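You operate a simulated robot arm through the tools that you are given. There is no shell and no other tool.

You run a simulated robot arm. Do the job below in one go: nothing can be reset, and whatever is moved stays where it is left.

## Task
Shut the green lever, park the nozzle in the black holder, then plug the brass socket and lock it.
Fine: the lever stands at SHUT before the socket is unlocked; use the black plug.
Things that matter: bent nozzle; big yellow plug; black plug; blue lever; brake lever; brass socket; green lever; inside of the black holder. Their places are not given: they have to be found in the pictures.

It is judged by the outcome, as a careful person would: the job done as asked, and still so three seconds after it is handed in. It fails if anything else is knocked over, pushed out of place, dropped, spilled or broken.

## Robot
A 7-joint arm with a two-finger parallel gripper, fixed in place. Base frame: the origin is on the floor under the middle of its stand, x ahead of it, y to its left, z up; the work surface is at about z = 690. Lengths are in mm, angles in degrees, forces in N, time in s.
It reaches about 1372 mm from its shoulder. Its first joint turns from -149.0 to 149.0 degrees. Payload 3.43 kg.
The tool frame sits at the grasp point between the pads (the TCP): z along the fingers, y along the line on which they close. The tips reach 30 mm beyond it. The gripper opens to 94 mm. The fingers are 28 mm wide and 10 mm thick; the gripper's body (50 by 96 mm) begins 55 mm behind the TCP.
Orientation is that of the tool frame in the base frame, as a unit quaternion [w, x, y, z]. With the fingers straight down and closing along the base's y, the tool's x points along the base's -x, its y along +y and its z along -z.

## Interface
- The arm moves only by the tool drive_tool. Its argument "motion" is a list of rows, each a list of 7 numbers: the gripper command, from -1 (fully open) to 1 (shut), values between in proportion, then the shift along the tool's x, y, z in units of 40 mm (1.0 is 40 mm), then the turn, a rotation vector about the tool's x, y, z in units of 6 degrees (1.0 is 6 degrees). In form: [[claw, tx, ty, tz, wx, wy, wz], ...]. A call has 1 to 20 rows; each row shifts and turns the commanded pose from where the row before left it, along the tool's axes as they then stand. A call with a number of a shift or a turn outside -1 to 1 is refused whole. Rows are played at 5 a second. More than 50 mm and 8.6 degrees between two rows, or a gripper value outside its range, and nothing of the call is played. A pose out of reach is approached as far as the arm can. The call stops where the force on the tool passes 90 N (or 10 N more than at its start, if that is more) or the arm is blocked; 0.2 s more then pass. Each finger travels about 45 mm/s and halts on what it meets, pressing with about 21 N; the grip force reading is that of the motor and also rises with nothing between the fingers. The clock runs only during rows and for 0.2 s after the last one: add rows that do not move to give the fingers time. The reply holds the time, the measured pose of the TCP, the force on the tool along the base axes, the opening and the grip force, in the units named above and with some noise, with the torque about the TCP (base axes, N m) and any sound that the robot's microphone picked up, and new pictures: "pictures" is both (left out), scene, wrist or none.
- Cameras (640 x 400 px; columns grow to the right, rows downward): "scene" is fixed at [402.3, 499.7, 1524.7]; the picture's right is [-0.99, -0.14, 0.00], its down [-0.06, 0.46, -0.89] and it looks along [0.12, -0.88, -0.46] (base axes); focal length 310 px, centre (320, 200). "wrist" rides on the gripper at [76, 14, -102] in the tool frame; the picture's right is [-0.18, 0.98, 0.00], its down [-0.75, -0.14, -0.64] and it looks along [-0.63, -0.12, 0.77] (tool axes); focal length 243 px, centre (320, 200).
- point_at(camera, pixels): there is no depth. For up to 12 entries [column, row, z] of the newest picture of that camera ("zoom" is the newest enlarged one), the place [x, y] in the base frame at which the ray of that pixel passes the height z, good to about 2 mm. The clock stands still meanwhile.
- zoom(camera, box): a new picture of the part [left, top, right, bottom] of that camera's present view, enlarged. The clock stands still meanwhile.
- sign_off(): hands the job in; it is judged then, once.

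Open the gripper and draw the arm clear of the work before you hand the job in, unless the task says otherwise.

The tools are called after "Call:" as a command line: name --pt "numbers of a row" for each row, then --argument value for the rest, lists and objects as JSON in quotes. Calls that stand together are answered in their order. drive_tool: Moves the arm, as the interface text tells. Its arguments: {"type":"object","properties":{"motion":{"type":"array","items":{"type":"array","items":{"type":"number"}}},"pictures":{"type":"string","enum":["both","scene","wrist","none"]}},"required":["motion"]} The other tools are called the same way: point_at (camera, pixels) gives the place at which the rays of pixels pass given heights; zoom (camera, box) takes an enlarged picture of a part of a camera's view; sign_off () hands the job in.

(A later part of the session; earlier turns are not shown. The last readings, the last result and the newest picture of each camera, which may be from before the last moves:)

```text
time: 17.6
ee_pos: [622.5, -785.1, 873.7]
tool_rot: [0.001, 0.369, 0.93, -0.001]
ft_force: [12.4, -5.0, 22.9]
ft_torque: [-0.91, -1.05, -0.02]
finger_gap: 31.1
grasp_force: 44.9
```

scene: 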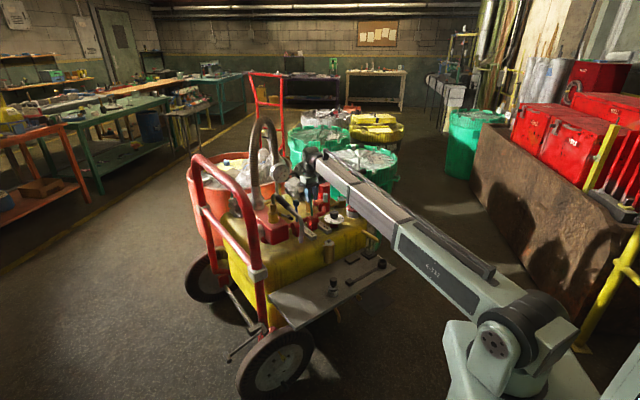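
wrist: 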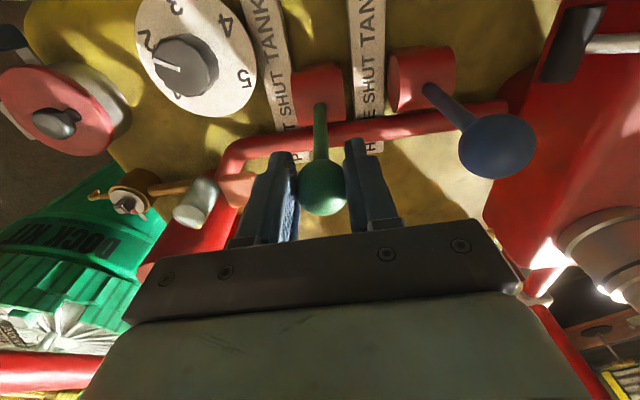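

The upward force is 23 N, so the true arc lies slightly higher than my path. Checking the lever's angle against the upright blue lever in a scene zoom.

Call:
zoom --camera "scene" --box '[280, 180, 344, 235]'

Call:
zoom --camera "wrist" --box '[250, 20, 550, 220]'

Call:
point_at --camera "wrist" --pixels '[[322, 188, 866], [322, 188, 875], [320, 105, 762], [430, 90, 762], [498, 146, 866]]'

```text
7.27 times, centred on (312, 208) of scene
```

zoom: 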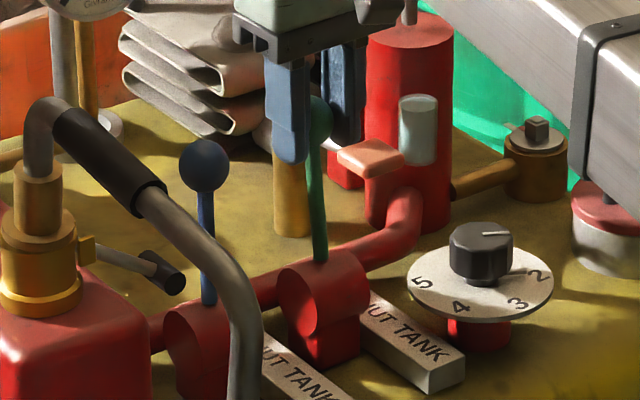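

```text
2.00 times, centred on (400, 120) of wrist
```

zoom: 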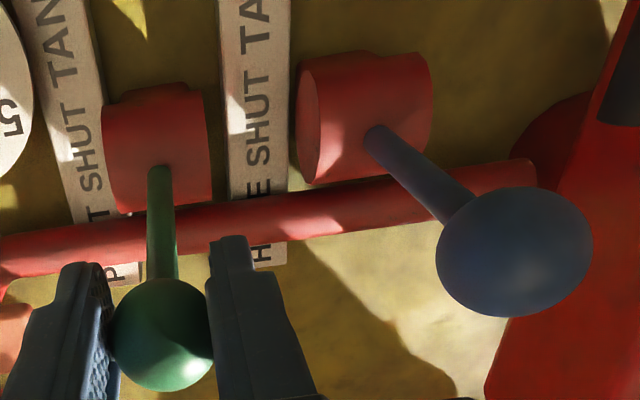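

```text
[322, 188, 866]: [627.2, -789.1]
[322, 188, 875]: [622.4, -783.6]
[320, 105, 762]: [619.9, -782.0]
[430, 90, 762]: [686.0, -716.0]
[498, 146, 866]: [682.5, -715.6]
```

The green lever still leans about 5°. Moving another ~7 mm along the arc with a small lift to ease the vertical force.

Call:
drive_tool --pt "1 0.09 0 -0.05 0 0 0" --pt "1 0.09 0 -0.01 0 0 0" --pt "1 0 0 0 0 0 0"

Call:
zoom --camera "scene" --box '[280, 180, 344, 235]'

Call:
zoom --camera "wrist" --box '[250, 20, 550, 220]'

```text
time: 18.4
ee_pos: [618.6, -780.3, 874.0]
tool_rot: [0.0, 0.368, 0.93, 0.001]
ft_force: [6.8, -5.9, 11.4]
ft_torque: [-0.9, -0.88, -0.01]
finger_gap: 31.1
grasp_force: 45.2
```

scene: 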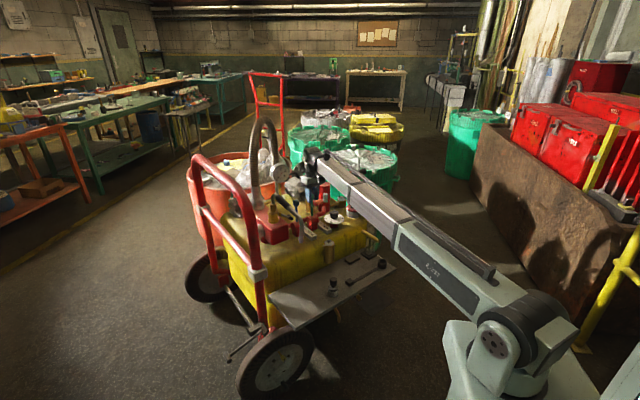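
wrist: 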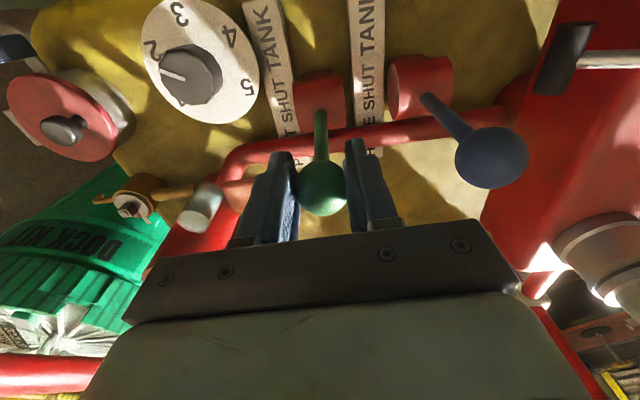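

```text
7.27 times, centred on (312, 208) of scene
```

zoom: 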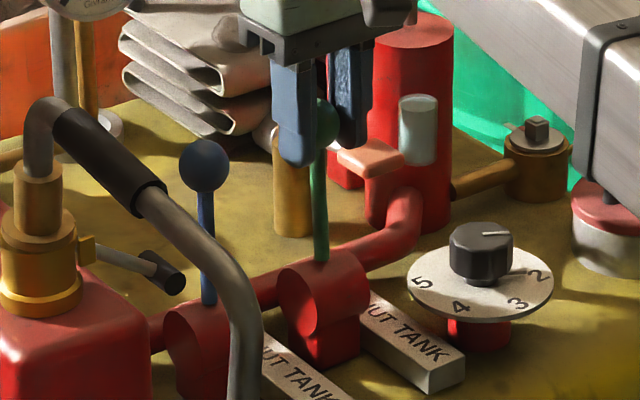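

```text
2.00 times, centred on (400, 120) of wrist
```

zoom: 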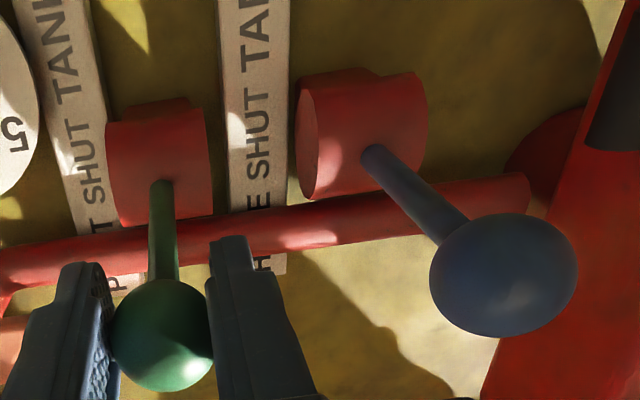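

The rod is now within about 2° of vertical. One last ~3 mm nudge, then open slightly and check that it stays.

Call:
drive_tool --pt "1 0.07 0 0 0 0 0" --pt "1 0 0 0 0 0 0" --pt "-0.1 0 0 0 0 0 0" --pt "-0.1 0 0 0 0 0 0" --pt "-0.1 0 0 0 0 0 0"

Call:
zoom --camera "scene" --box '[280, 180, 344, 235]'

```text
time: 19.6
ee_pos: [615.8, -777.5, 875.3]
tool_rot: [0.0, 0.368, 0.93, 0.0]
ft_force: [-0.1, -0.1, -0.6]
ft_torque: [0.04, 0.02, 0.0]
finger_gap: 51.6
grasp_force: 0.1
```

scene: 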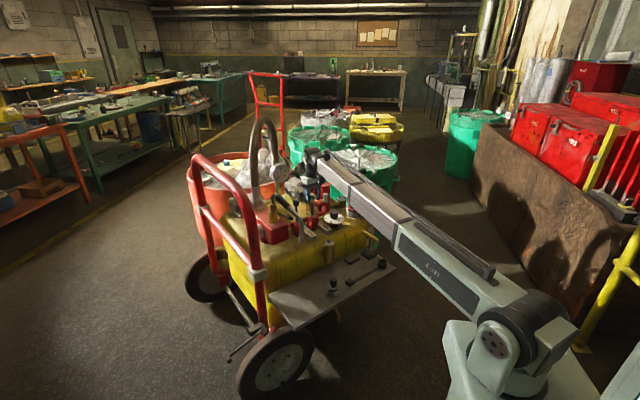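
wrist: 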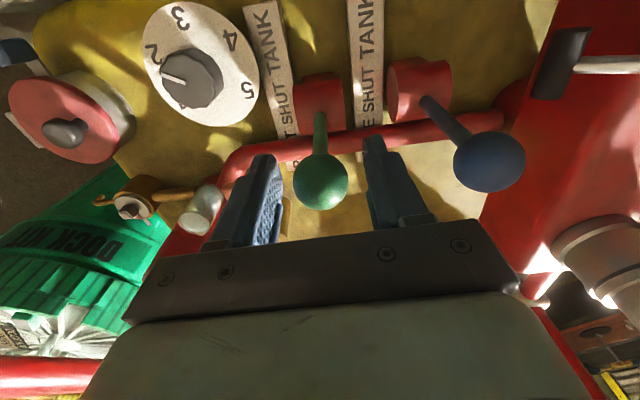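

```text
7.27 times, centred on (312, 208) of scene
```

zoom: 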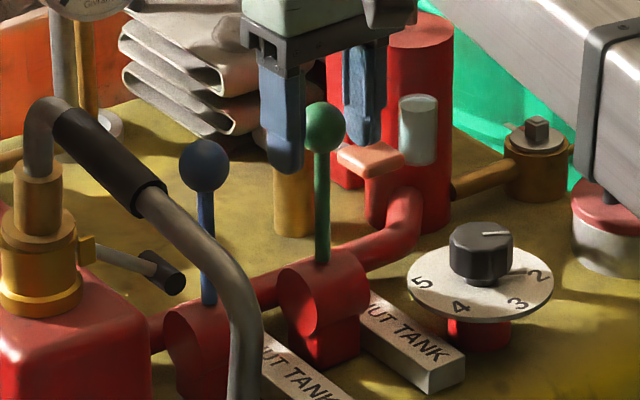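

Released, and the lever stays. Checking its lean using the wrist rays for the ball (320,182) and base (321,115).

Call:
zoom --camera "wrist" --box '[270, 60, 510, 210]'

Call:
point_at --camera "wrist" --pixels '[[320.5, 181, 862], [320.5, 181, 866], [320.5, 181, 870], [320, 114, 758], [320, 114, 762], [489, 162, 862], [489, 162, 866], [426, 99, 762]]'

Call:
point_at --camera "scene" --pixels '[[312.4, 198, 862], [312.4, 198, 866], [312.4, 198, 870], [312.1, 216.2, 758], [312.1, 216.2, 762]]'

```text
2.67 times, centred on (390, 135) of wrist
```

zoom: 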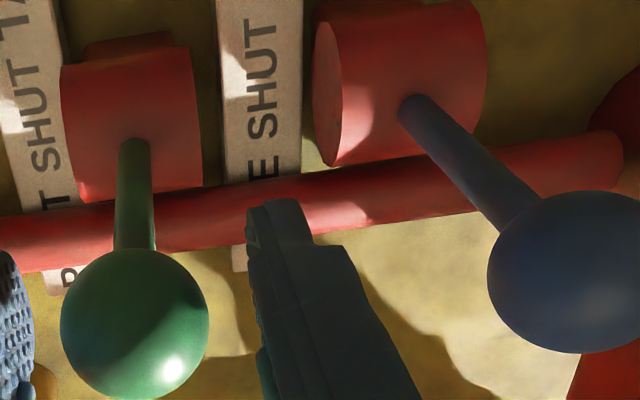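

```text
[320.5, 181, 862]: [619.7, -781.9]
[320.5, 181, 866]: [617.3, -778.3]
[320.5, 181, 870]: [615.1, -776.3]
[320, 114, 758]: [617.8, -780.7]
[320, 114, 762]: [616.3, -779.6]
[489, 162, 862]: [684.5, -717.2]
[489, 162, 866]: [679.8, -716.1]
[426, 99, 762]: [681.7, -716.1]
```

```text
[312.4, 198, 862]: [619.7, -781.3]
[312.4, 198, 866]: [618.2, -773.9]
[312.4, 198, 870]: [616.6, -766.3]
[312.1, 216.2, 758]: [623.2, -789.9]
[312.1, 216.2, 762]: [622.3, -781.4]
```

The lever is vertical within about 1–2°, at SHUT. Now I'll rise straight up, rotate ~87° so the fingers will close along the lock T-bar axis with the camera on the far side, and move above the lock lever.

Call:
drive_tool --pt "-0.1 0 0 -0.9 0 0 0" --pt "-0.1 0 0 -0.95 0 0 0" --pt "-0.1 0 0 -0.95 0 0 0" --pt "-0.1 0 0 -0.95 0 0 0" --pt "-0.1 0 0 -0.95 0 0 0" --pt "-0.2 0 0 0 0 0 -0.964" --pt "-0.2 0 0 0 0 0 -0.964" --pt "-0.2 0 0 0 0 0 -0.964" --pt "-0.2 0 0 0 0 0 -0.964" --pt "-0.2 0 0 0 0 0 -0.964" --pt "-0.2 0 0 0 0 0 -0.964" --pt "-0.2 0 0 0 0 0 -0.964" --pt "-0.2 0 0 0 0 0 -0.964" --pt "-0.2 0 0 0 0 0 -0.964" --pt "-0.2 0 0 0 0 0 -0.964" --pt "-0.2 0 0 0 0 0 -0.964" --pt "-0.2 0 0 0 0 0 -0.964" --pt "-0.2 0 0 0 0 0 -0.964" --pt "-0.2 0 0 0 0 0 -0.964" --pt "-0.2 0 0 0 0 0 -0.964"

```text
time: 23.8
ee_pos: [616.5, -777.6, 1063.2]
tool_rot: [0.0, -0.371, 0.929, 0.0]
ft_force: [-0.2, -0.1, 1.4]
ft_torque: [0.0, 0.03, 0.03]
finger_gap: 56.5
grasp_force: 0.1
```

scene: 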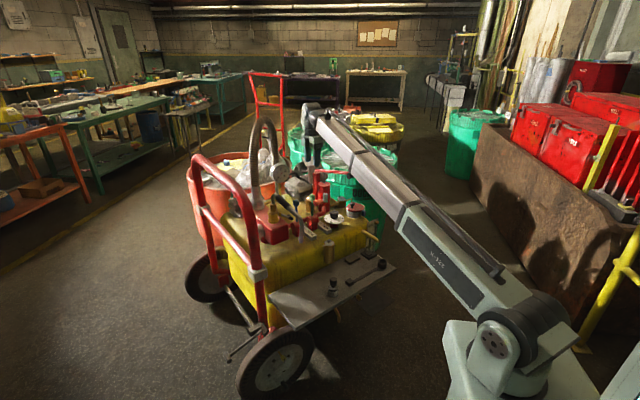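
wrist: 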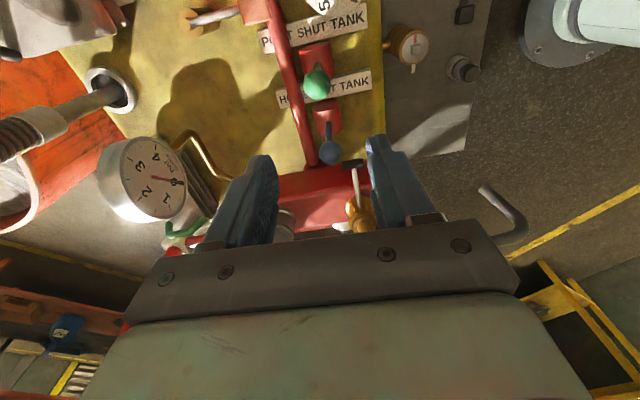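

Moving above the lock T-bar at the same height.

Call:
drive_tool --pt "-0.2 -0.887 0.19 0 0 0 0" --pt "-0.2 -0.887 0.19 0 0 0 0" --pt "-0.2 -0.887 0.19 0 0 0 0" --pt "-0.2 -0.887 0.19 0 0 0 0" --pt "-0.2 0 0 0 0 0 0"

Call:
zoom --camera "wrist" --box '[250, 20, 410, 120]'

```text
time: 25.0
ee_pos: [696.8, -657.5, 1063.0]
tool_rot: [0.0, -0.371, 0.929, 0.0]
ft_force: [-0.4, 0.0, -0.4]
ft_torque: [0.0, 0.0, 0.04]
finger_gap: 56.4
grasp_force: 0.1
```

scene: 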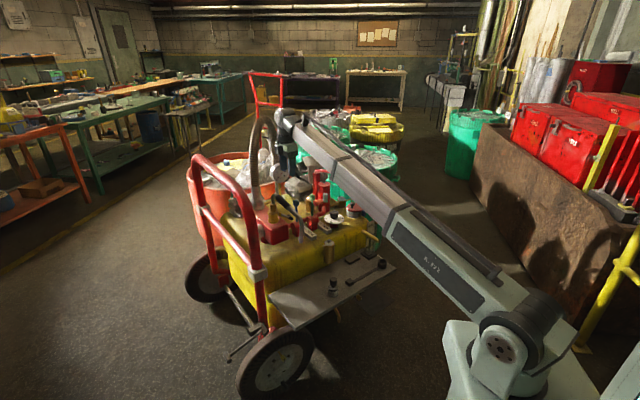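
wrist: 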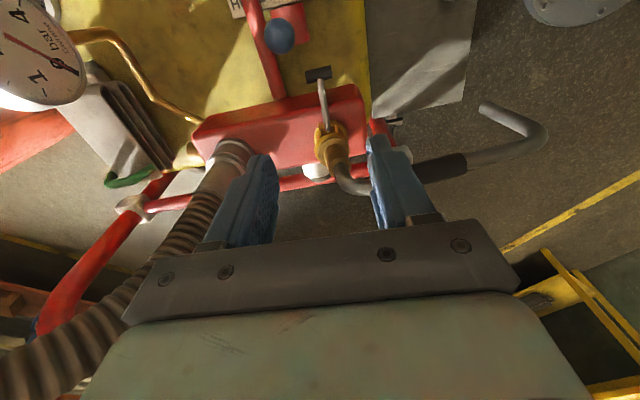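

```text
4.00 times, centred on (330, 70) of wrist
```

zoom: 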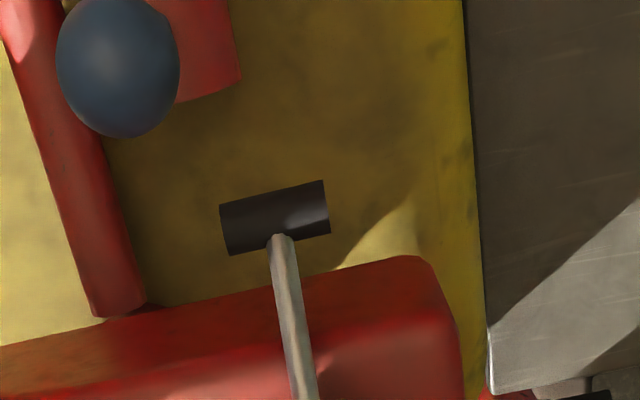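

The T-bar is at wrist (319,74), about 36 mm long and well aligned with the closing axis. I'll check positions of the T-bar, hose coupling and red box edge before descending.

Call:
point_at --camera "wrist" --pixels '[[318.75, 74.5, 810], [318.75, 74.5, 820], [318.75, 74.5, 830], [335, 152, 860], [335, 152, 875], [230, 150, 850], [230, 150, 900], [318, 101, 830], [318, 101, 800], [325, 126, 850], [325, 126, 860]]'

Call:
point_at --camera "scene" --pixels '[[257, 206, 850], [257, 206, 900], [290.9, 218, 810], [290.9, 218, 820], [257, 180, 950], [257, 180, 1000]]'

```text
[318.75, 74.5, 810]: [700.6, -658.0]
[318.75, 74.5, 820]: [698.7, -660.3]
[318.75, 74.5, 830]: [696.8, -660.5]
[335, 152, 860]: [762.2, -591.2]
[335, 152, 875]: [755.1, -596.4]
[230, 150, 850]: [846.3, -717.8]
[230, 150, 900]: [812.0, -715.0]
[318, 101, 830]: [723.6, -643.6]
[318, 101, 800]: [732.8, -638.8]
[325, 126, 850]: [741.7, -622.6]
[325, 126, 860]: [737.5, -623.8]
```

```text
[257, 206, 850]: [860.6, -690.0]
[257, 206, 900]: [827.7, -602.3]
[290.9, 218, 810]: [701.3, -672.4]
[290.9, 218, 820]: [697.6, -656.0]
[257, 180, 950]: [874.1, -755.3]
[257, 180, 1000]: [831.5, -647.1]
```

The T-bar is at (699,-659,818); the blue ball clears the gripper body by about 11 mm with the TCP slightly high. Descending to TCP z≈827 with the fingers at both ends of the T-bar.

Call:
drive_tool --pt "-0.2 -0.015 -0.065 0.9 0 0 0" --pt "-0.2 0 0 0.9 0 0 0" --pt "-0.2 0 0 0.9 0 0 0" --pt "-0.2 0 0 0.9 0 0 0" --pt "-0.2 0 0 0.9 0 0 0" --pt "-0.2 0 0 0.7 0 0 0" --pt "-0.2 0 0 0 0 0 0"

Call:
zoom --camera "scene" --box '[252, 170, 332, 230]'

```text
time: 26.6
ee_pos: [698.8, -659.0, 854.4]
tool_rot: [0.0, -0.371, 0.929, 0.0]
ft_force: [-0.8, -0.5, -0.3]
ft_torque: [-0.03, 0.01, 0.03]
finger_gap: 56.6
grasp_force: 0.0
```

scene: 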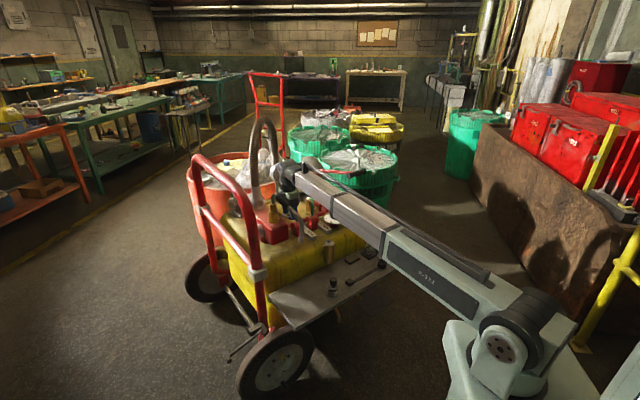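
wrist: 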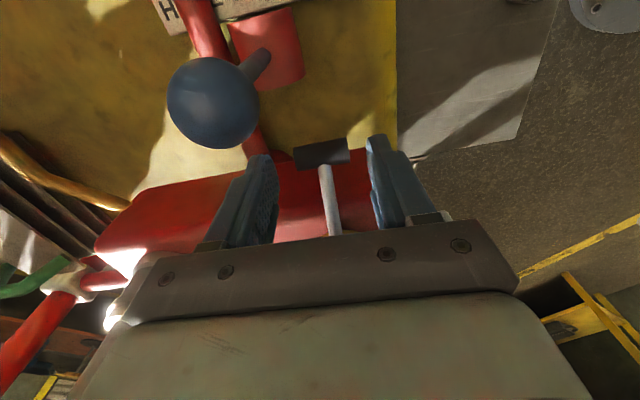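

```text
6.67 times, centred on (292, 200) of scene
```

zoom: 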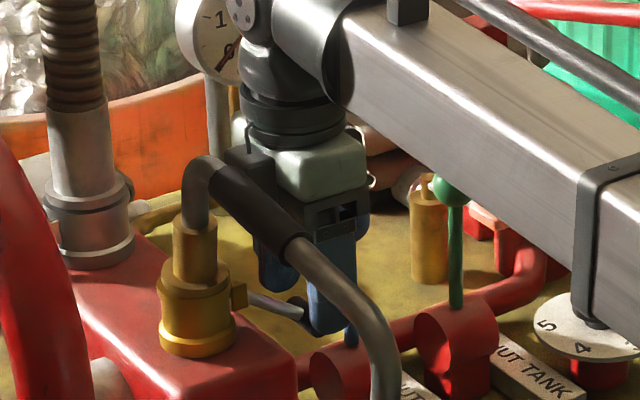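

The T-bar is centred between the fingers at (322,153). Lowering another 27 mm and closing gently on its ends.

Call:
drive_tool --pt "-0.2 0 0 0.34 0 0 0" --pt "-0.2 0 0 0.34 0 0 0" --pt "-0.2 0 0 0 0 0 0"

Call:
zoom --camera "wrist" --box '[160, 40, 440, 230]'

Call:
zoom --camera "scene" --box '[262, 190, 312, 230]'

```text
time: 27.4
ee_pos: [700.1, -660.0, 828.5]
tool_rot: [0.0, -0.371, 0.929, 0.0]
ft_force: [0.3, 0.1, -0.1]
ft_torque: [-0.02, 0.02, 0.0]
finger_gap: 56.5
grasp_force: 0.0
```

scene: 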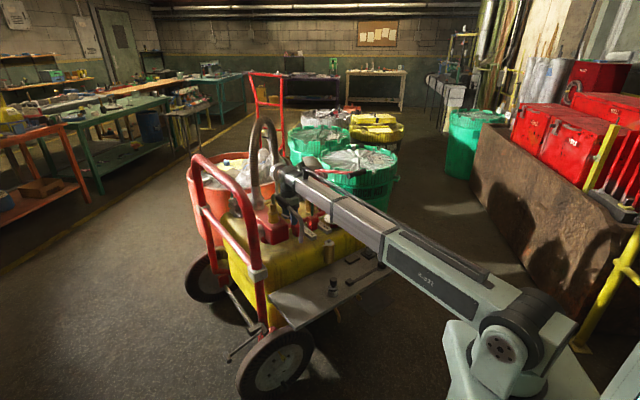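
wrist: 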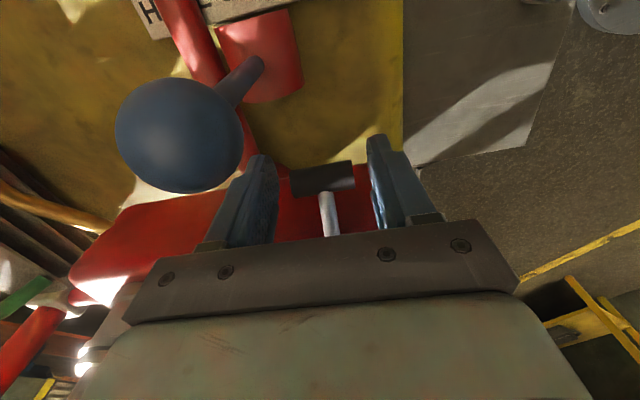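

```text
2.11 times, centred on (300, 135) of wrist
```

zoom: 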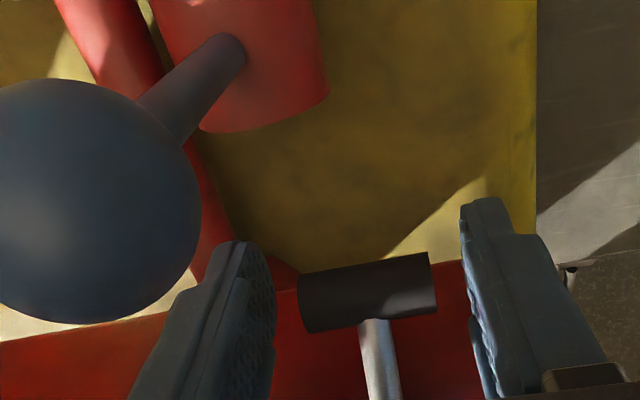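

```text
10.00 times, centred on (287, 210) of scene
```

zoom: 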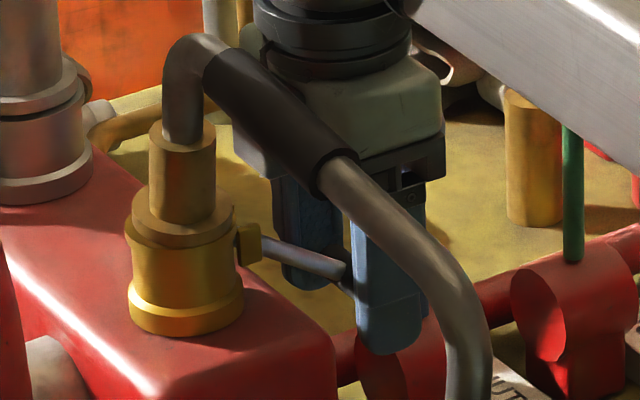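

The T-bar is at grip depth (322,180) and there is no contact. Closing on it.

Call:
drive_tool --pt "1 0 0 0 0 0 0" --pt "1 0 0 0 0 0 0" --pt "1 0 0 0 0 0 0" --pictures "wrist"

Call:
zoom --camera "wrist" --box '[240, 120, 400, 230]'

```text
time: 28.2
ee_pos: [698.2, -659.3, 827.5]
tool_rot: [0.0, -0.37, 0.929, 0.001]
ft_force: [-11.6, 12.2, -3.9]
ft_torque: [-0.01, 0.25, 0.03]
finger_gap: 49.0
grasp_force: 44.9
```

wrist: 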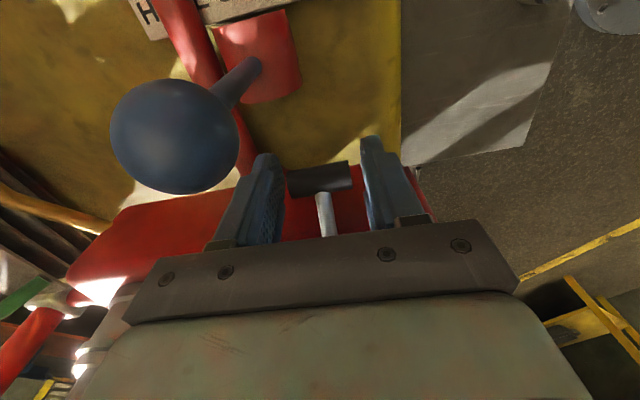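

```text
3.64 times, centred on (320, 175) of wrist
```

zoom: 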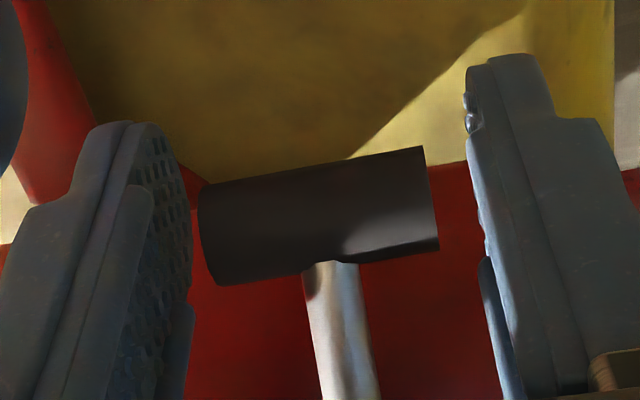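

The fingers stopped at 49 mm although the T-bar is only about 37 mm long, with a ~17 N sideways push. Something else may be touching, so I'm looking closely before moving.

Call:
zoom --camera "scene" --box '[272, 195, 312, 225]'

Call:
zoom --camera "wrist" --box '[270, 130, 370, 200]'

Call:
zoom --camera "wrist" --box '[340, 120, 440, 240]'

```text
13.33 times, centred on (292, 210) of scene
```

zoom: 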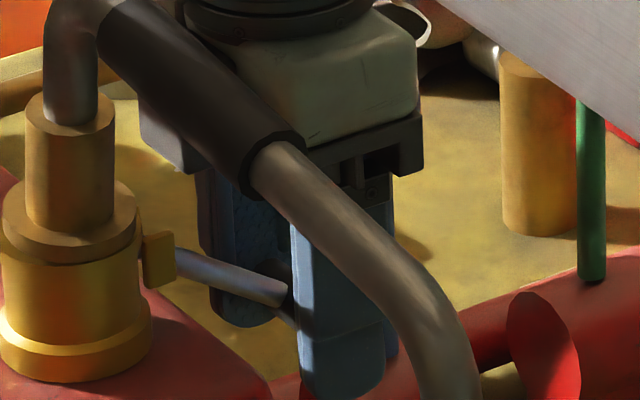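

```text
5.71 times, centred on (320, 165) of wrist
```

zoom: 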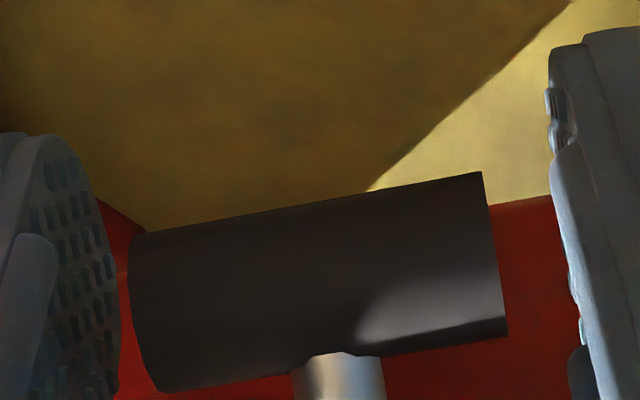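

```text
3.33 times, centred on (390, 180) of wrist
```

zoom: 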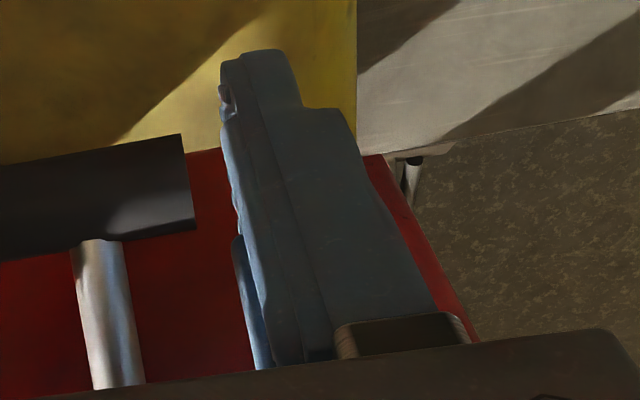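

Nothing visible blocks the fingers; the T-bar's contact ends likely extend past the visible bar (gap 49 ≈ bar length plus rounded caps), so it is probably held. I'll lift a first small arc of ~20° and check whether the lever follows.

Call:
drive_tool --pt "1 0.083 0.04 -0.1325 0 0 0" --pt "1 0.07 0 -0.13 0 0 0" --pt "1 0.055 0 -0.1375 0 0 0" --pt "1 0.045 0 -0.14 0 0 0" --pt "1 0 0 0 0 0 0"

Call:
zoom --camera "wrist" --box '[240, 120, 400, 230]'

Call:
zoom --camera "scene" --box '[262, 190, 312, 230]'

```text
time: 29.4
ee_pos: [691.6, -666.5, 848.7]
tool_rot: [-0.001, -0.371, 0.929, 0.0]
ft_force: [-8.8, 10.2, -18.0]
ft_torque: [-0.73, 0.9, -0.06]
finger_gap: 48.5
grasp_force: 45.2
```

scene: 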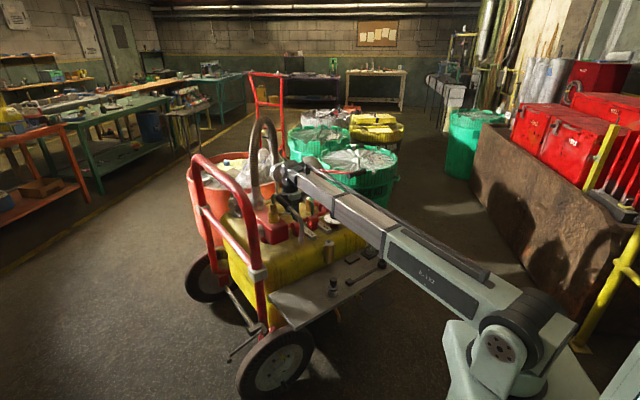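
wrist: 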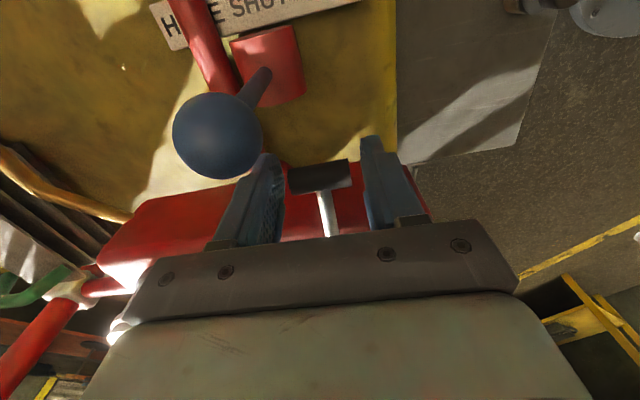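

```text
3.64 times, centred on (320, 175) of wrist
```

zoom: 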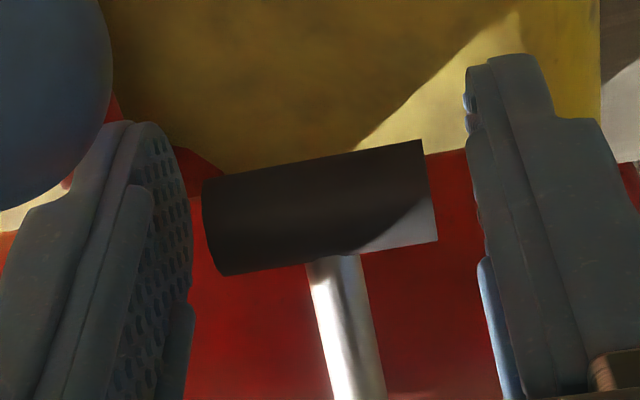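

```text
10.00 times, centred on (287, 210) of scene
```

zoom: 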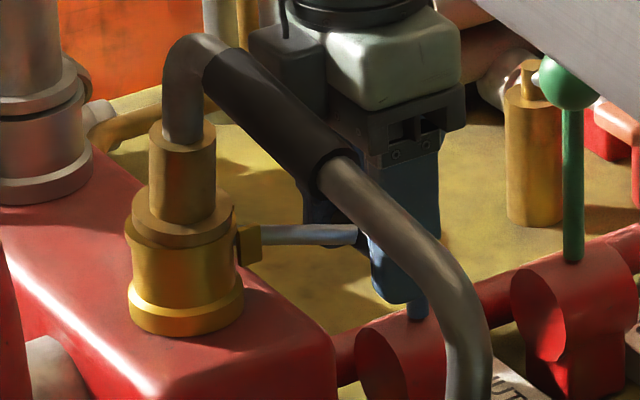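

The lever is following: the rod now appears roughly level in the scene. Continuing the arc upward another ~40°.

Call:
drive_tool --pt "1 0.0325 0 -0.145 0 0 0" --pt "1 0.0175 0 -0.145 0 0 0" --pt "1 0.0075 0 -0.1475 0 0 0" --pt "1 -0.0075 0 -0.1475 0 0 0" --pt "1 -0.0175 0 -0.145 0 0 0" --pt "1 -0.0325 0 -0.145 0 0 0" --pt "1 -0.045 0 -0.14 0 0 0" --pt "1 -0.055 0 -0.1375 0 0 0" --pt "1 0 0 0 0 0 0"

Call:
zoom --camera "wrist" --box '[240, 120, 400, 230]'

Call:
zoom --camera "scene" --box '[262, 190, 312, 230]'

```text
time: 31.4
ee_pos: [693.7, -664.2, 894.3]
tool_rot: [-0.002, -0.37, 0.929, -0.001]
ft_force: [-20.1, -10.6, -10.7]
ft_torque: [-0.83, 1.13, -0.02]
finger_gap: 48.8
grasp_force: 45.1
```

scene: 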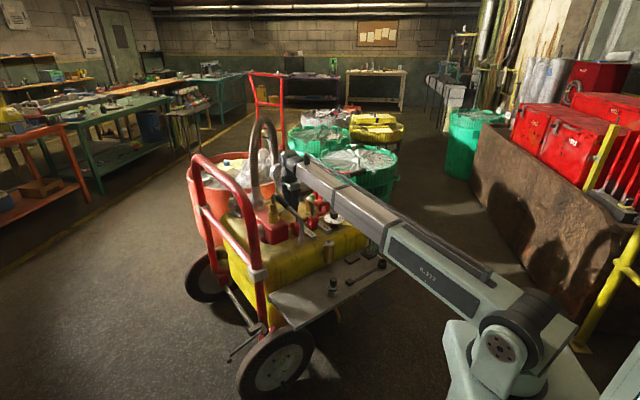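
wrist: 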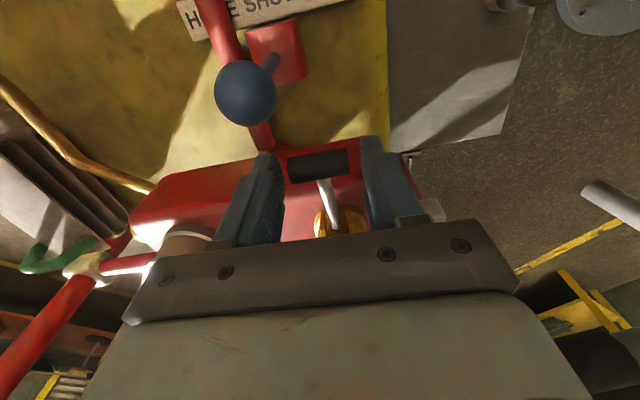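

```text
3.64 times, centred on (320, 175) of wrist
```

zoom: 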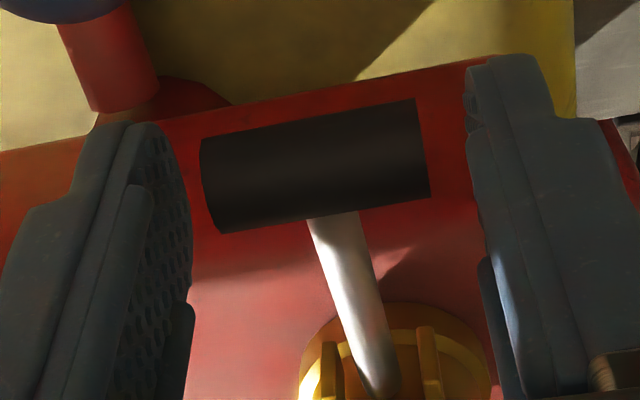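

```text
10.00 times, centred on (287, 210) of scene
```

zoom: 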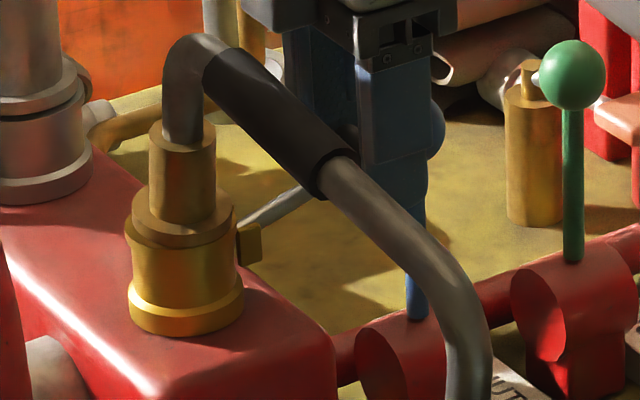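

The lever is at roughly +13° and pulls outward (~22 N), so its radius is about 78 mm, longer than assumed. Continuing with a corrected arc to about +41°.

Call:
drive_tool --pt "1 0.08 0 -0.115 0 0 0" --pt "1 -0.03 0 -0.115 0 0 0" --pt "1 -0.045 0 -0.11 0 0 0" --pt "1 -0.05 0 -0.11 0 0 0" --pt "1 -0.06 0 -0.104 0 0 0" --pt "1 -0.06 0 -0.104 0 0 0" --pt "1 -0.072 0 -0.095 0 0 0" --pt "1 -0.075 0 -0.095 0 0 0" --pt "1 0 0 0 0 0 0"

Call:
zoom --camera "wrist" --box '[240, 120, 400, 230]'

Call:
zoom --camera "scene" --box '[262, 190, 312, 230]'

```text
time: 33.4
ee_pos: [701.4, -654.2, 926.6]
tool_rot: [-0.002, -0.37, 0.929, 0.002]
ft_force: [-24.0, -6.0, -42.9]
ft_torque: [-0.18, 0.42, -0.04]
finger_gap: 48.9
grasp_force: 45.3
```

scene: 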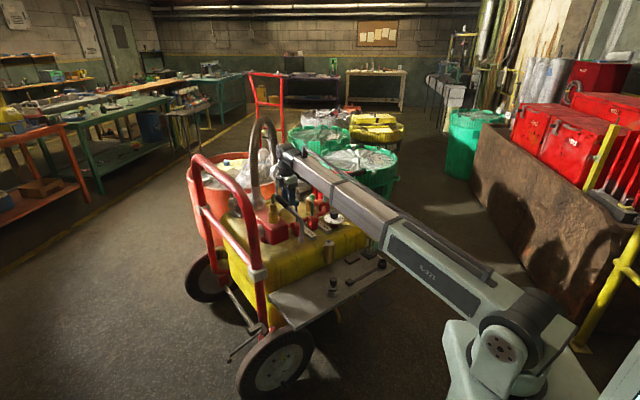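
wrist: 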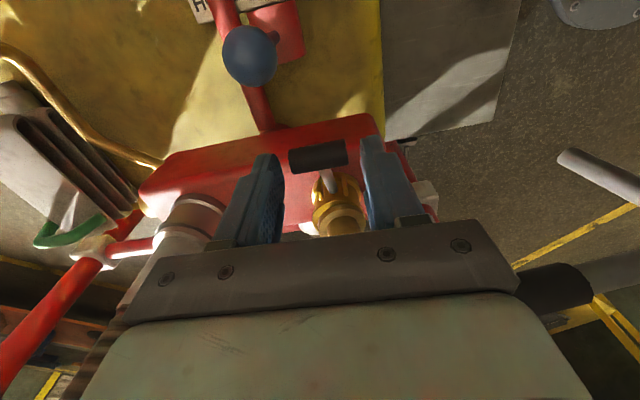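

```text
3.64 times, centred on (320, 175) of wrist
```

zoom: 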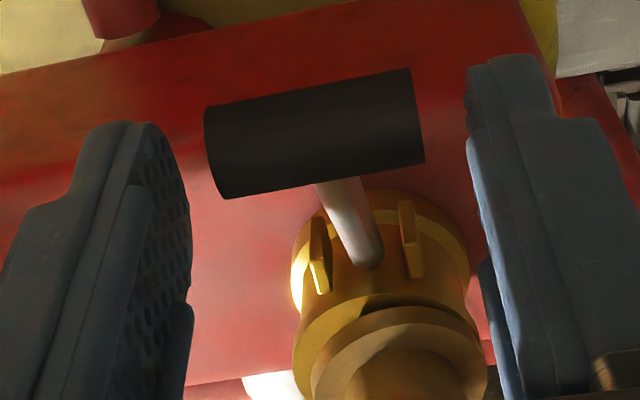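

```text
10.00 times, centred on (287, 210) of scene
```

zoom: 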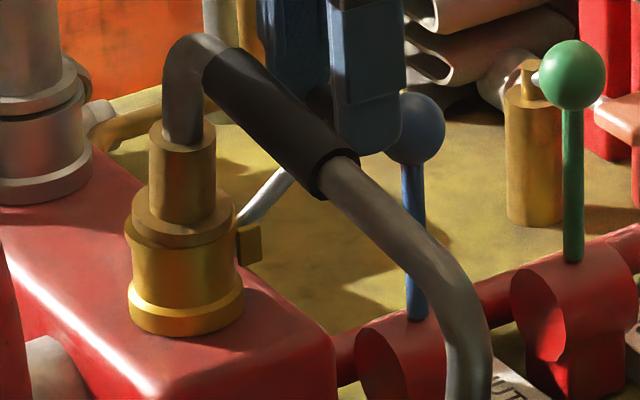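

Downward force rose to 43 N and the T-bar slid toward the fingertips, with the lever now at about +33°. It may be near its stop. I'll ease open a little and see whether the lever stays up.

Call:
drive_tool --pt "-0.2 0 0 0 0 0 0" --pt "-0.2 0 0 0 0 0 0" --pt "-0.2 0 0 0 0 0 0"

Call:
zoom --camera "wrist" --box '[240, 120, 400, 230]'

Call:
zoom --camera "scene" --box '[262, 190, 312, 230]'

```text
time: 34.2
ee_pos: [704.3, -654.2, 929.3]
tool_rot: [0.0, -0.371, 0.929, 0.001]
ft_force: [0.1, 0.1, -0.5]
ft_torque: [0.04, 0.0, 0.01]
finger_gap: 56.4
grasp_force: 0.1
```

scene: 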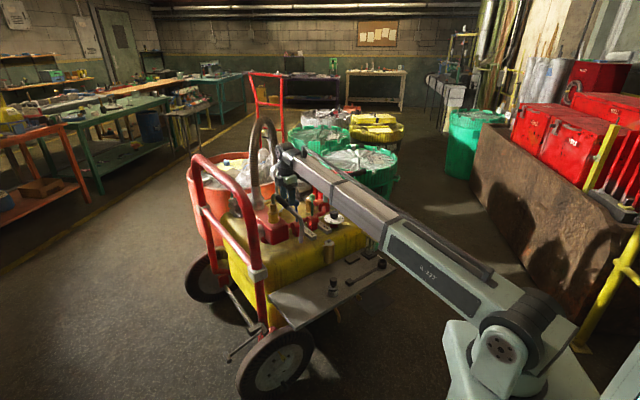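
wrist: 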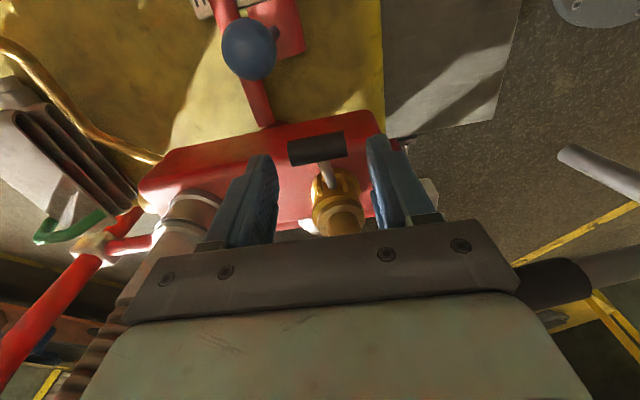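

```text
3.64 times, centred on (320, 175) of wrist
```

zoom: 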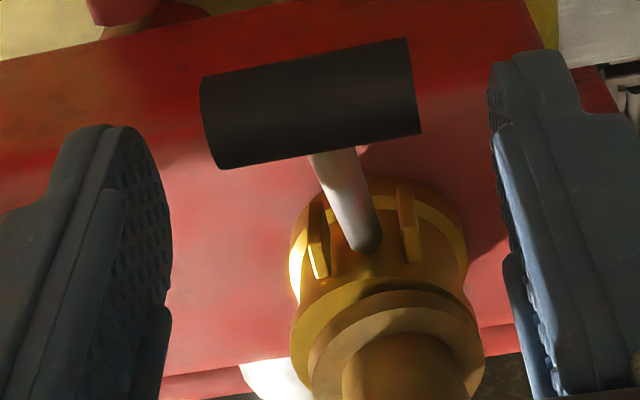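

```text
10.00 times, centred on (287, 210) of scene
```

zoom: 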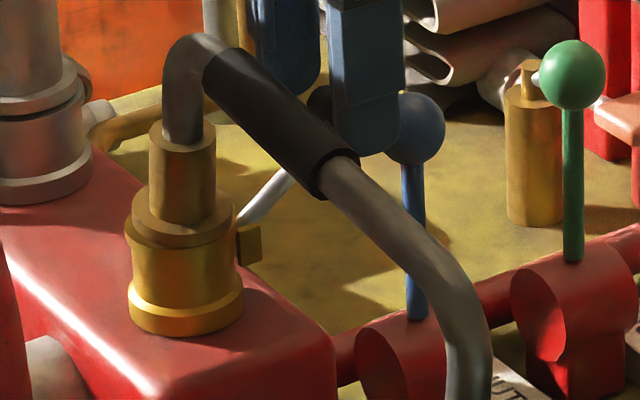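

The lever holds its position by friction. I'll re-centre the fingers on the T-bar (10 mm outward, 14 mm lower) and grip again.

Call:
drive_tool --pt "-0.35 0.1 0 0 0 0 0" --pt "-0.35 0.15 0 0.15 0 0 0" --pt "-0.35 0 0 0.2 0 0 0" --pt "-0.35 0 0 0 0 0 0" --pt "1 0 0 0 0 0 0" --pt "1 0 0 0 0 0 0" --pt "1 0 0 0 0 0 0" --pictures "wrist"

Call:
zoom --camera "wrist" --box '[240, 120, 400, 230]'

```text
time: 35.8
ee_pos: [696.3, -660.8, 915.2]
tool_rot: [0.0, -0.371, 0.929, 0.0]
ft_force: [0.0, -0.9, 0.9]
ft_torque: [0.01, -0.07, -0.01]
finger_gap: 49.0
grasp_force: 45.1
```

wrist: 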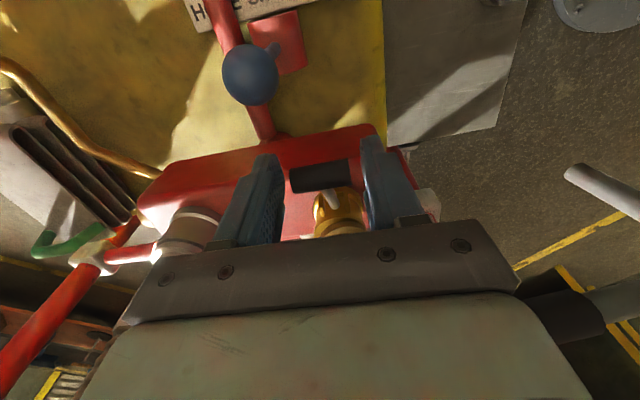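

```text
3.64 times, centred on (320, 175) of wrist
```

zoom: 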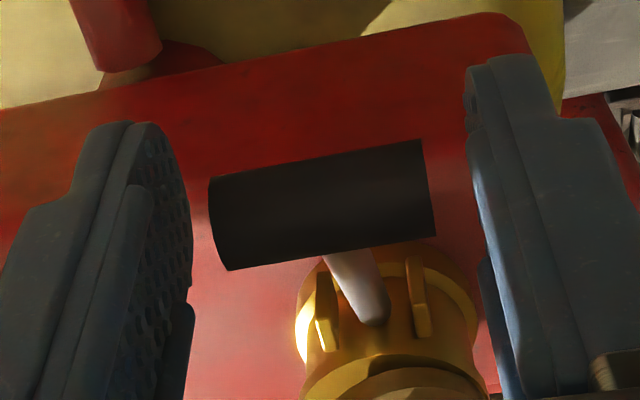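

Re-gripped centrally at a 49 mm gap with no side force. Continuing the arc to about +56°.

Call:
drive_tool --pt "1 -0.06 0 -0.084 0 0 0" --pt "1 -0.06 0 -0.084 0 0 0" --pt "1 -0.0675 0 -0.0775 0 0 0" --pt "1 -0.0675 0 -0.0775 0 0 0" --pt "1 0 0 0 0 0 0" --pictures "wrist"

Call:
zoom --camera "wrist" --box '[240, 120, 400, 230]'

Call:
zoom --camera "scene" --box '[262, 190, 312, 230]'

```text
time: 37.0
ee_pos: [700.6, -656.3, 927.5]
tool_rot: [-0.003, -0.369, 0.929, 0.0]
ft_force: [-28.5, -15.3, -36.9]
ft_torque: [-0.32, 0.49, -0.01]
finger_gap: 48.8
grasp_force: 45.1
```

wrist: 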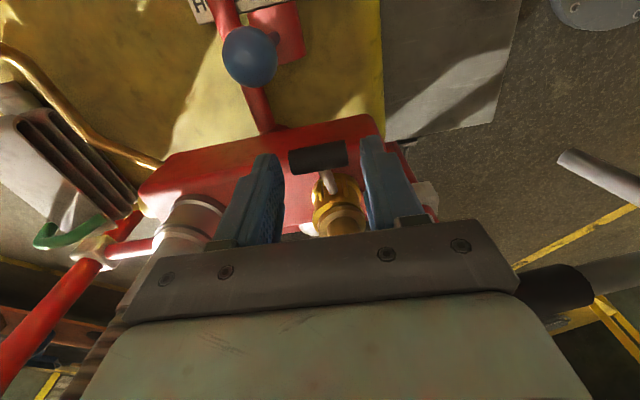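

```text
3.64 times, centred on (320, 175) of wrist
```

zoom: 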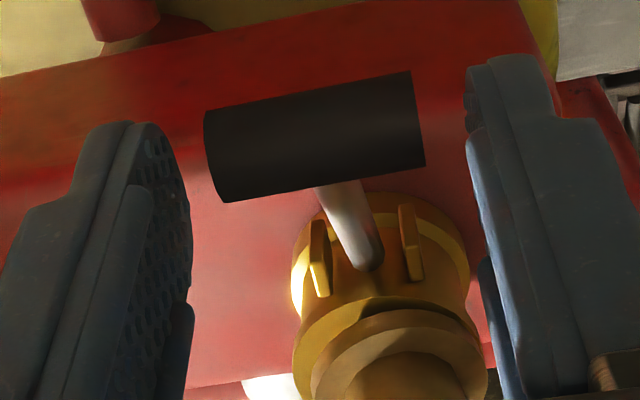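

```text
10.00 times, centred on (287, 210) of scene
```

zoom: 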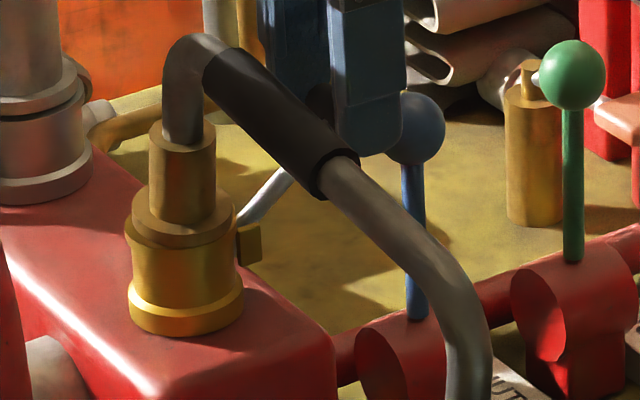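

The T-bar slid again at exactly the same lever angle, so the lever is at its upper stop (~+33°) and unlocked. Releasing and rising clear.

Call:
drive_tool --pt "-0.35 0 0 0 0 0 0" --pt "-0.35 0 0 0 0 0 0" --pt "-0.35 0.2 0 -0.2 0 0 0" --pt "-0.35 0.2 0 -0.8 0 0 0" --pt "-0.35 0 0 -0.9 0 0 0" --pt "-0.35 0 0 -0.9 0 0 0" --pt "-0.35 0 0 -0.9 0 0 0" --pt "-0.35 0 0 0 0 0 0"

Call:
zoom --camera "scene" --box '[255, 180, 335, 250]'

Call:
zoom --camera "wrist" --box '[270, 60, 430, 190]'

```text
time: 38.8
ee_pos: [693.0, -663.9, 1075.7]
tool_rot: [0.0, -0.371, 0.929, 0.0]
ft_force: [-0.8, 0.1, 0.0]
ft_torque: [-0.01, 0.0, 0.02]
finger_gap: 63.5
grasp_force: 0.0
```

scene: 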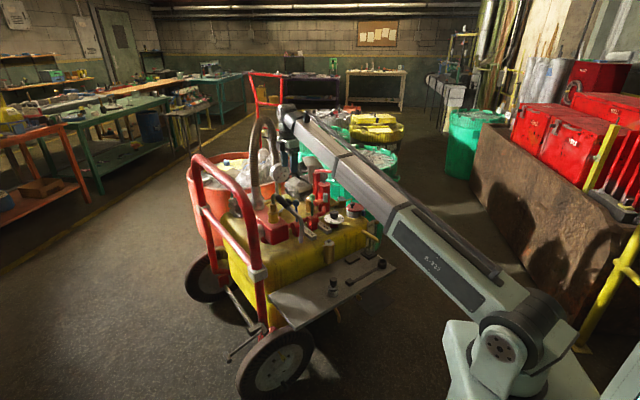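
wrist: 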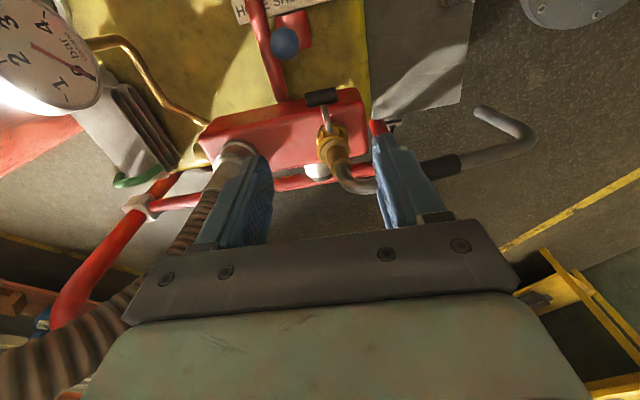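

```text
5.71 times, centred on (295, 215) of scene
```

zoom: 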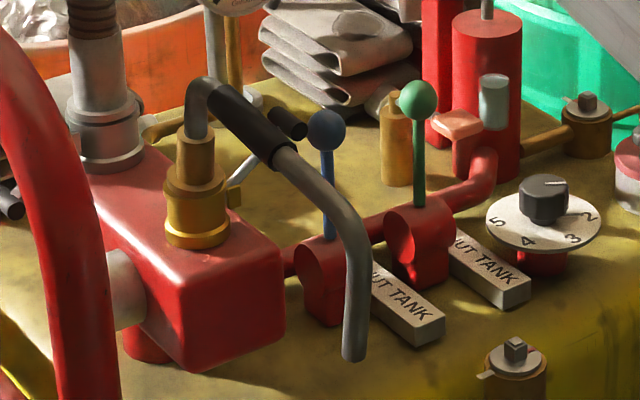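

```text
3.08 times, centred on (350, 125) of wrist
```

zoom: 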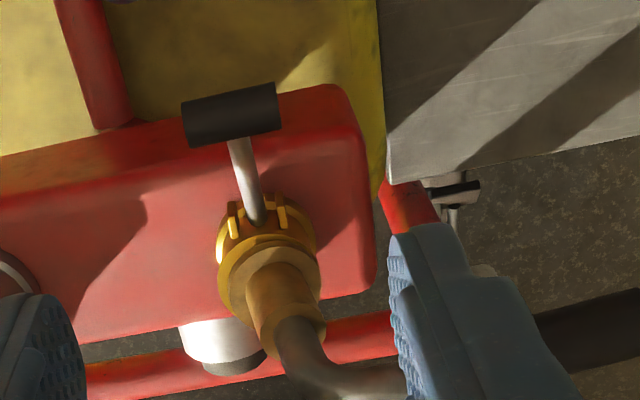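

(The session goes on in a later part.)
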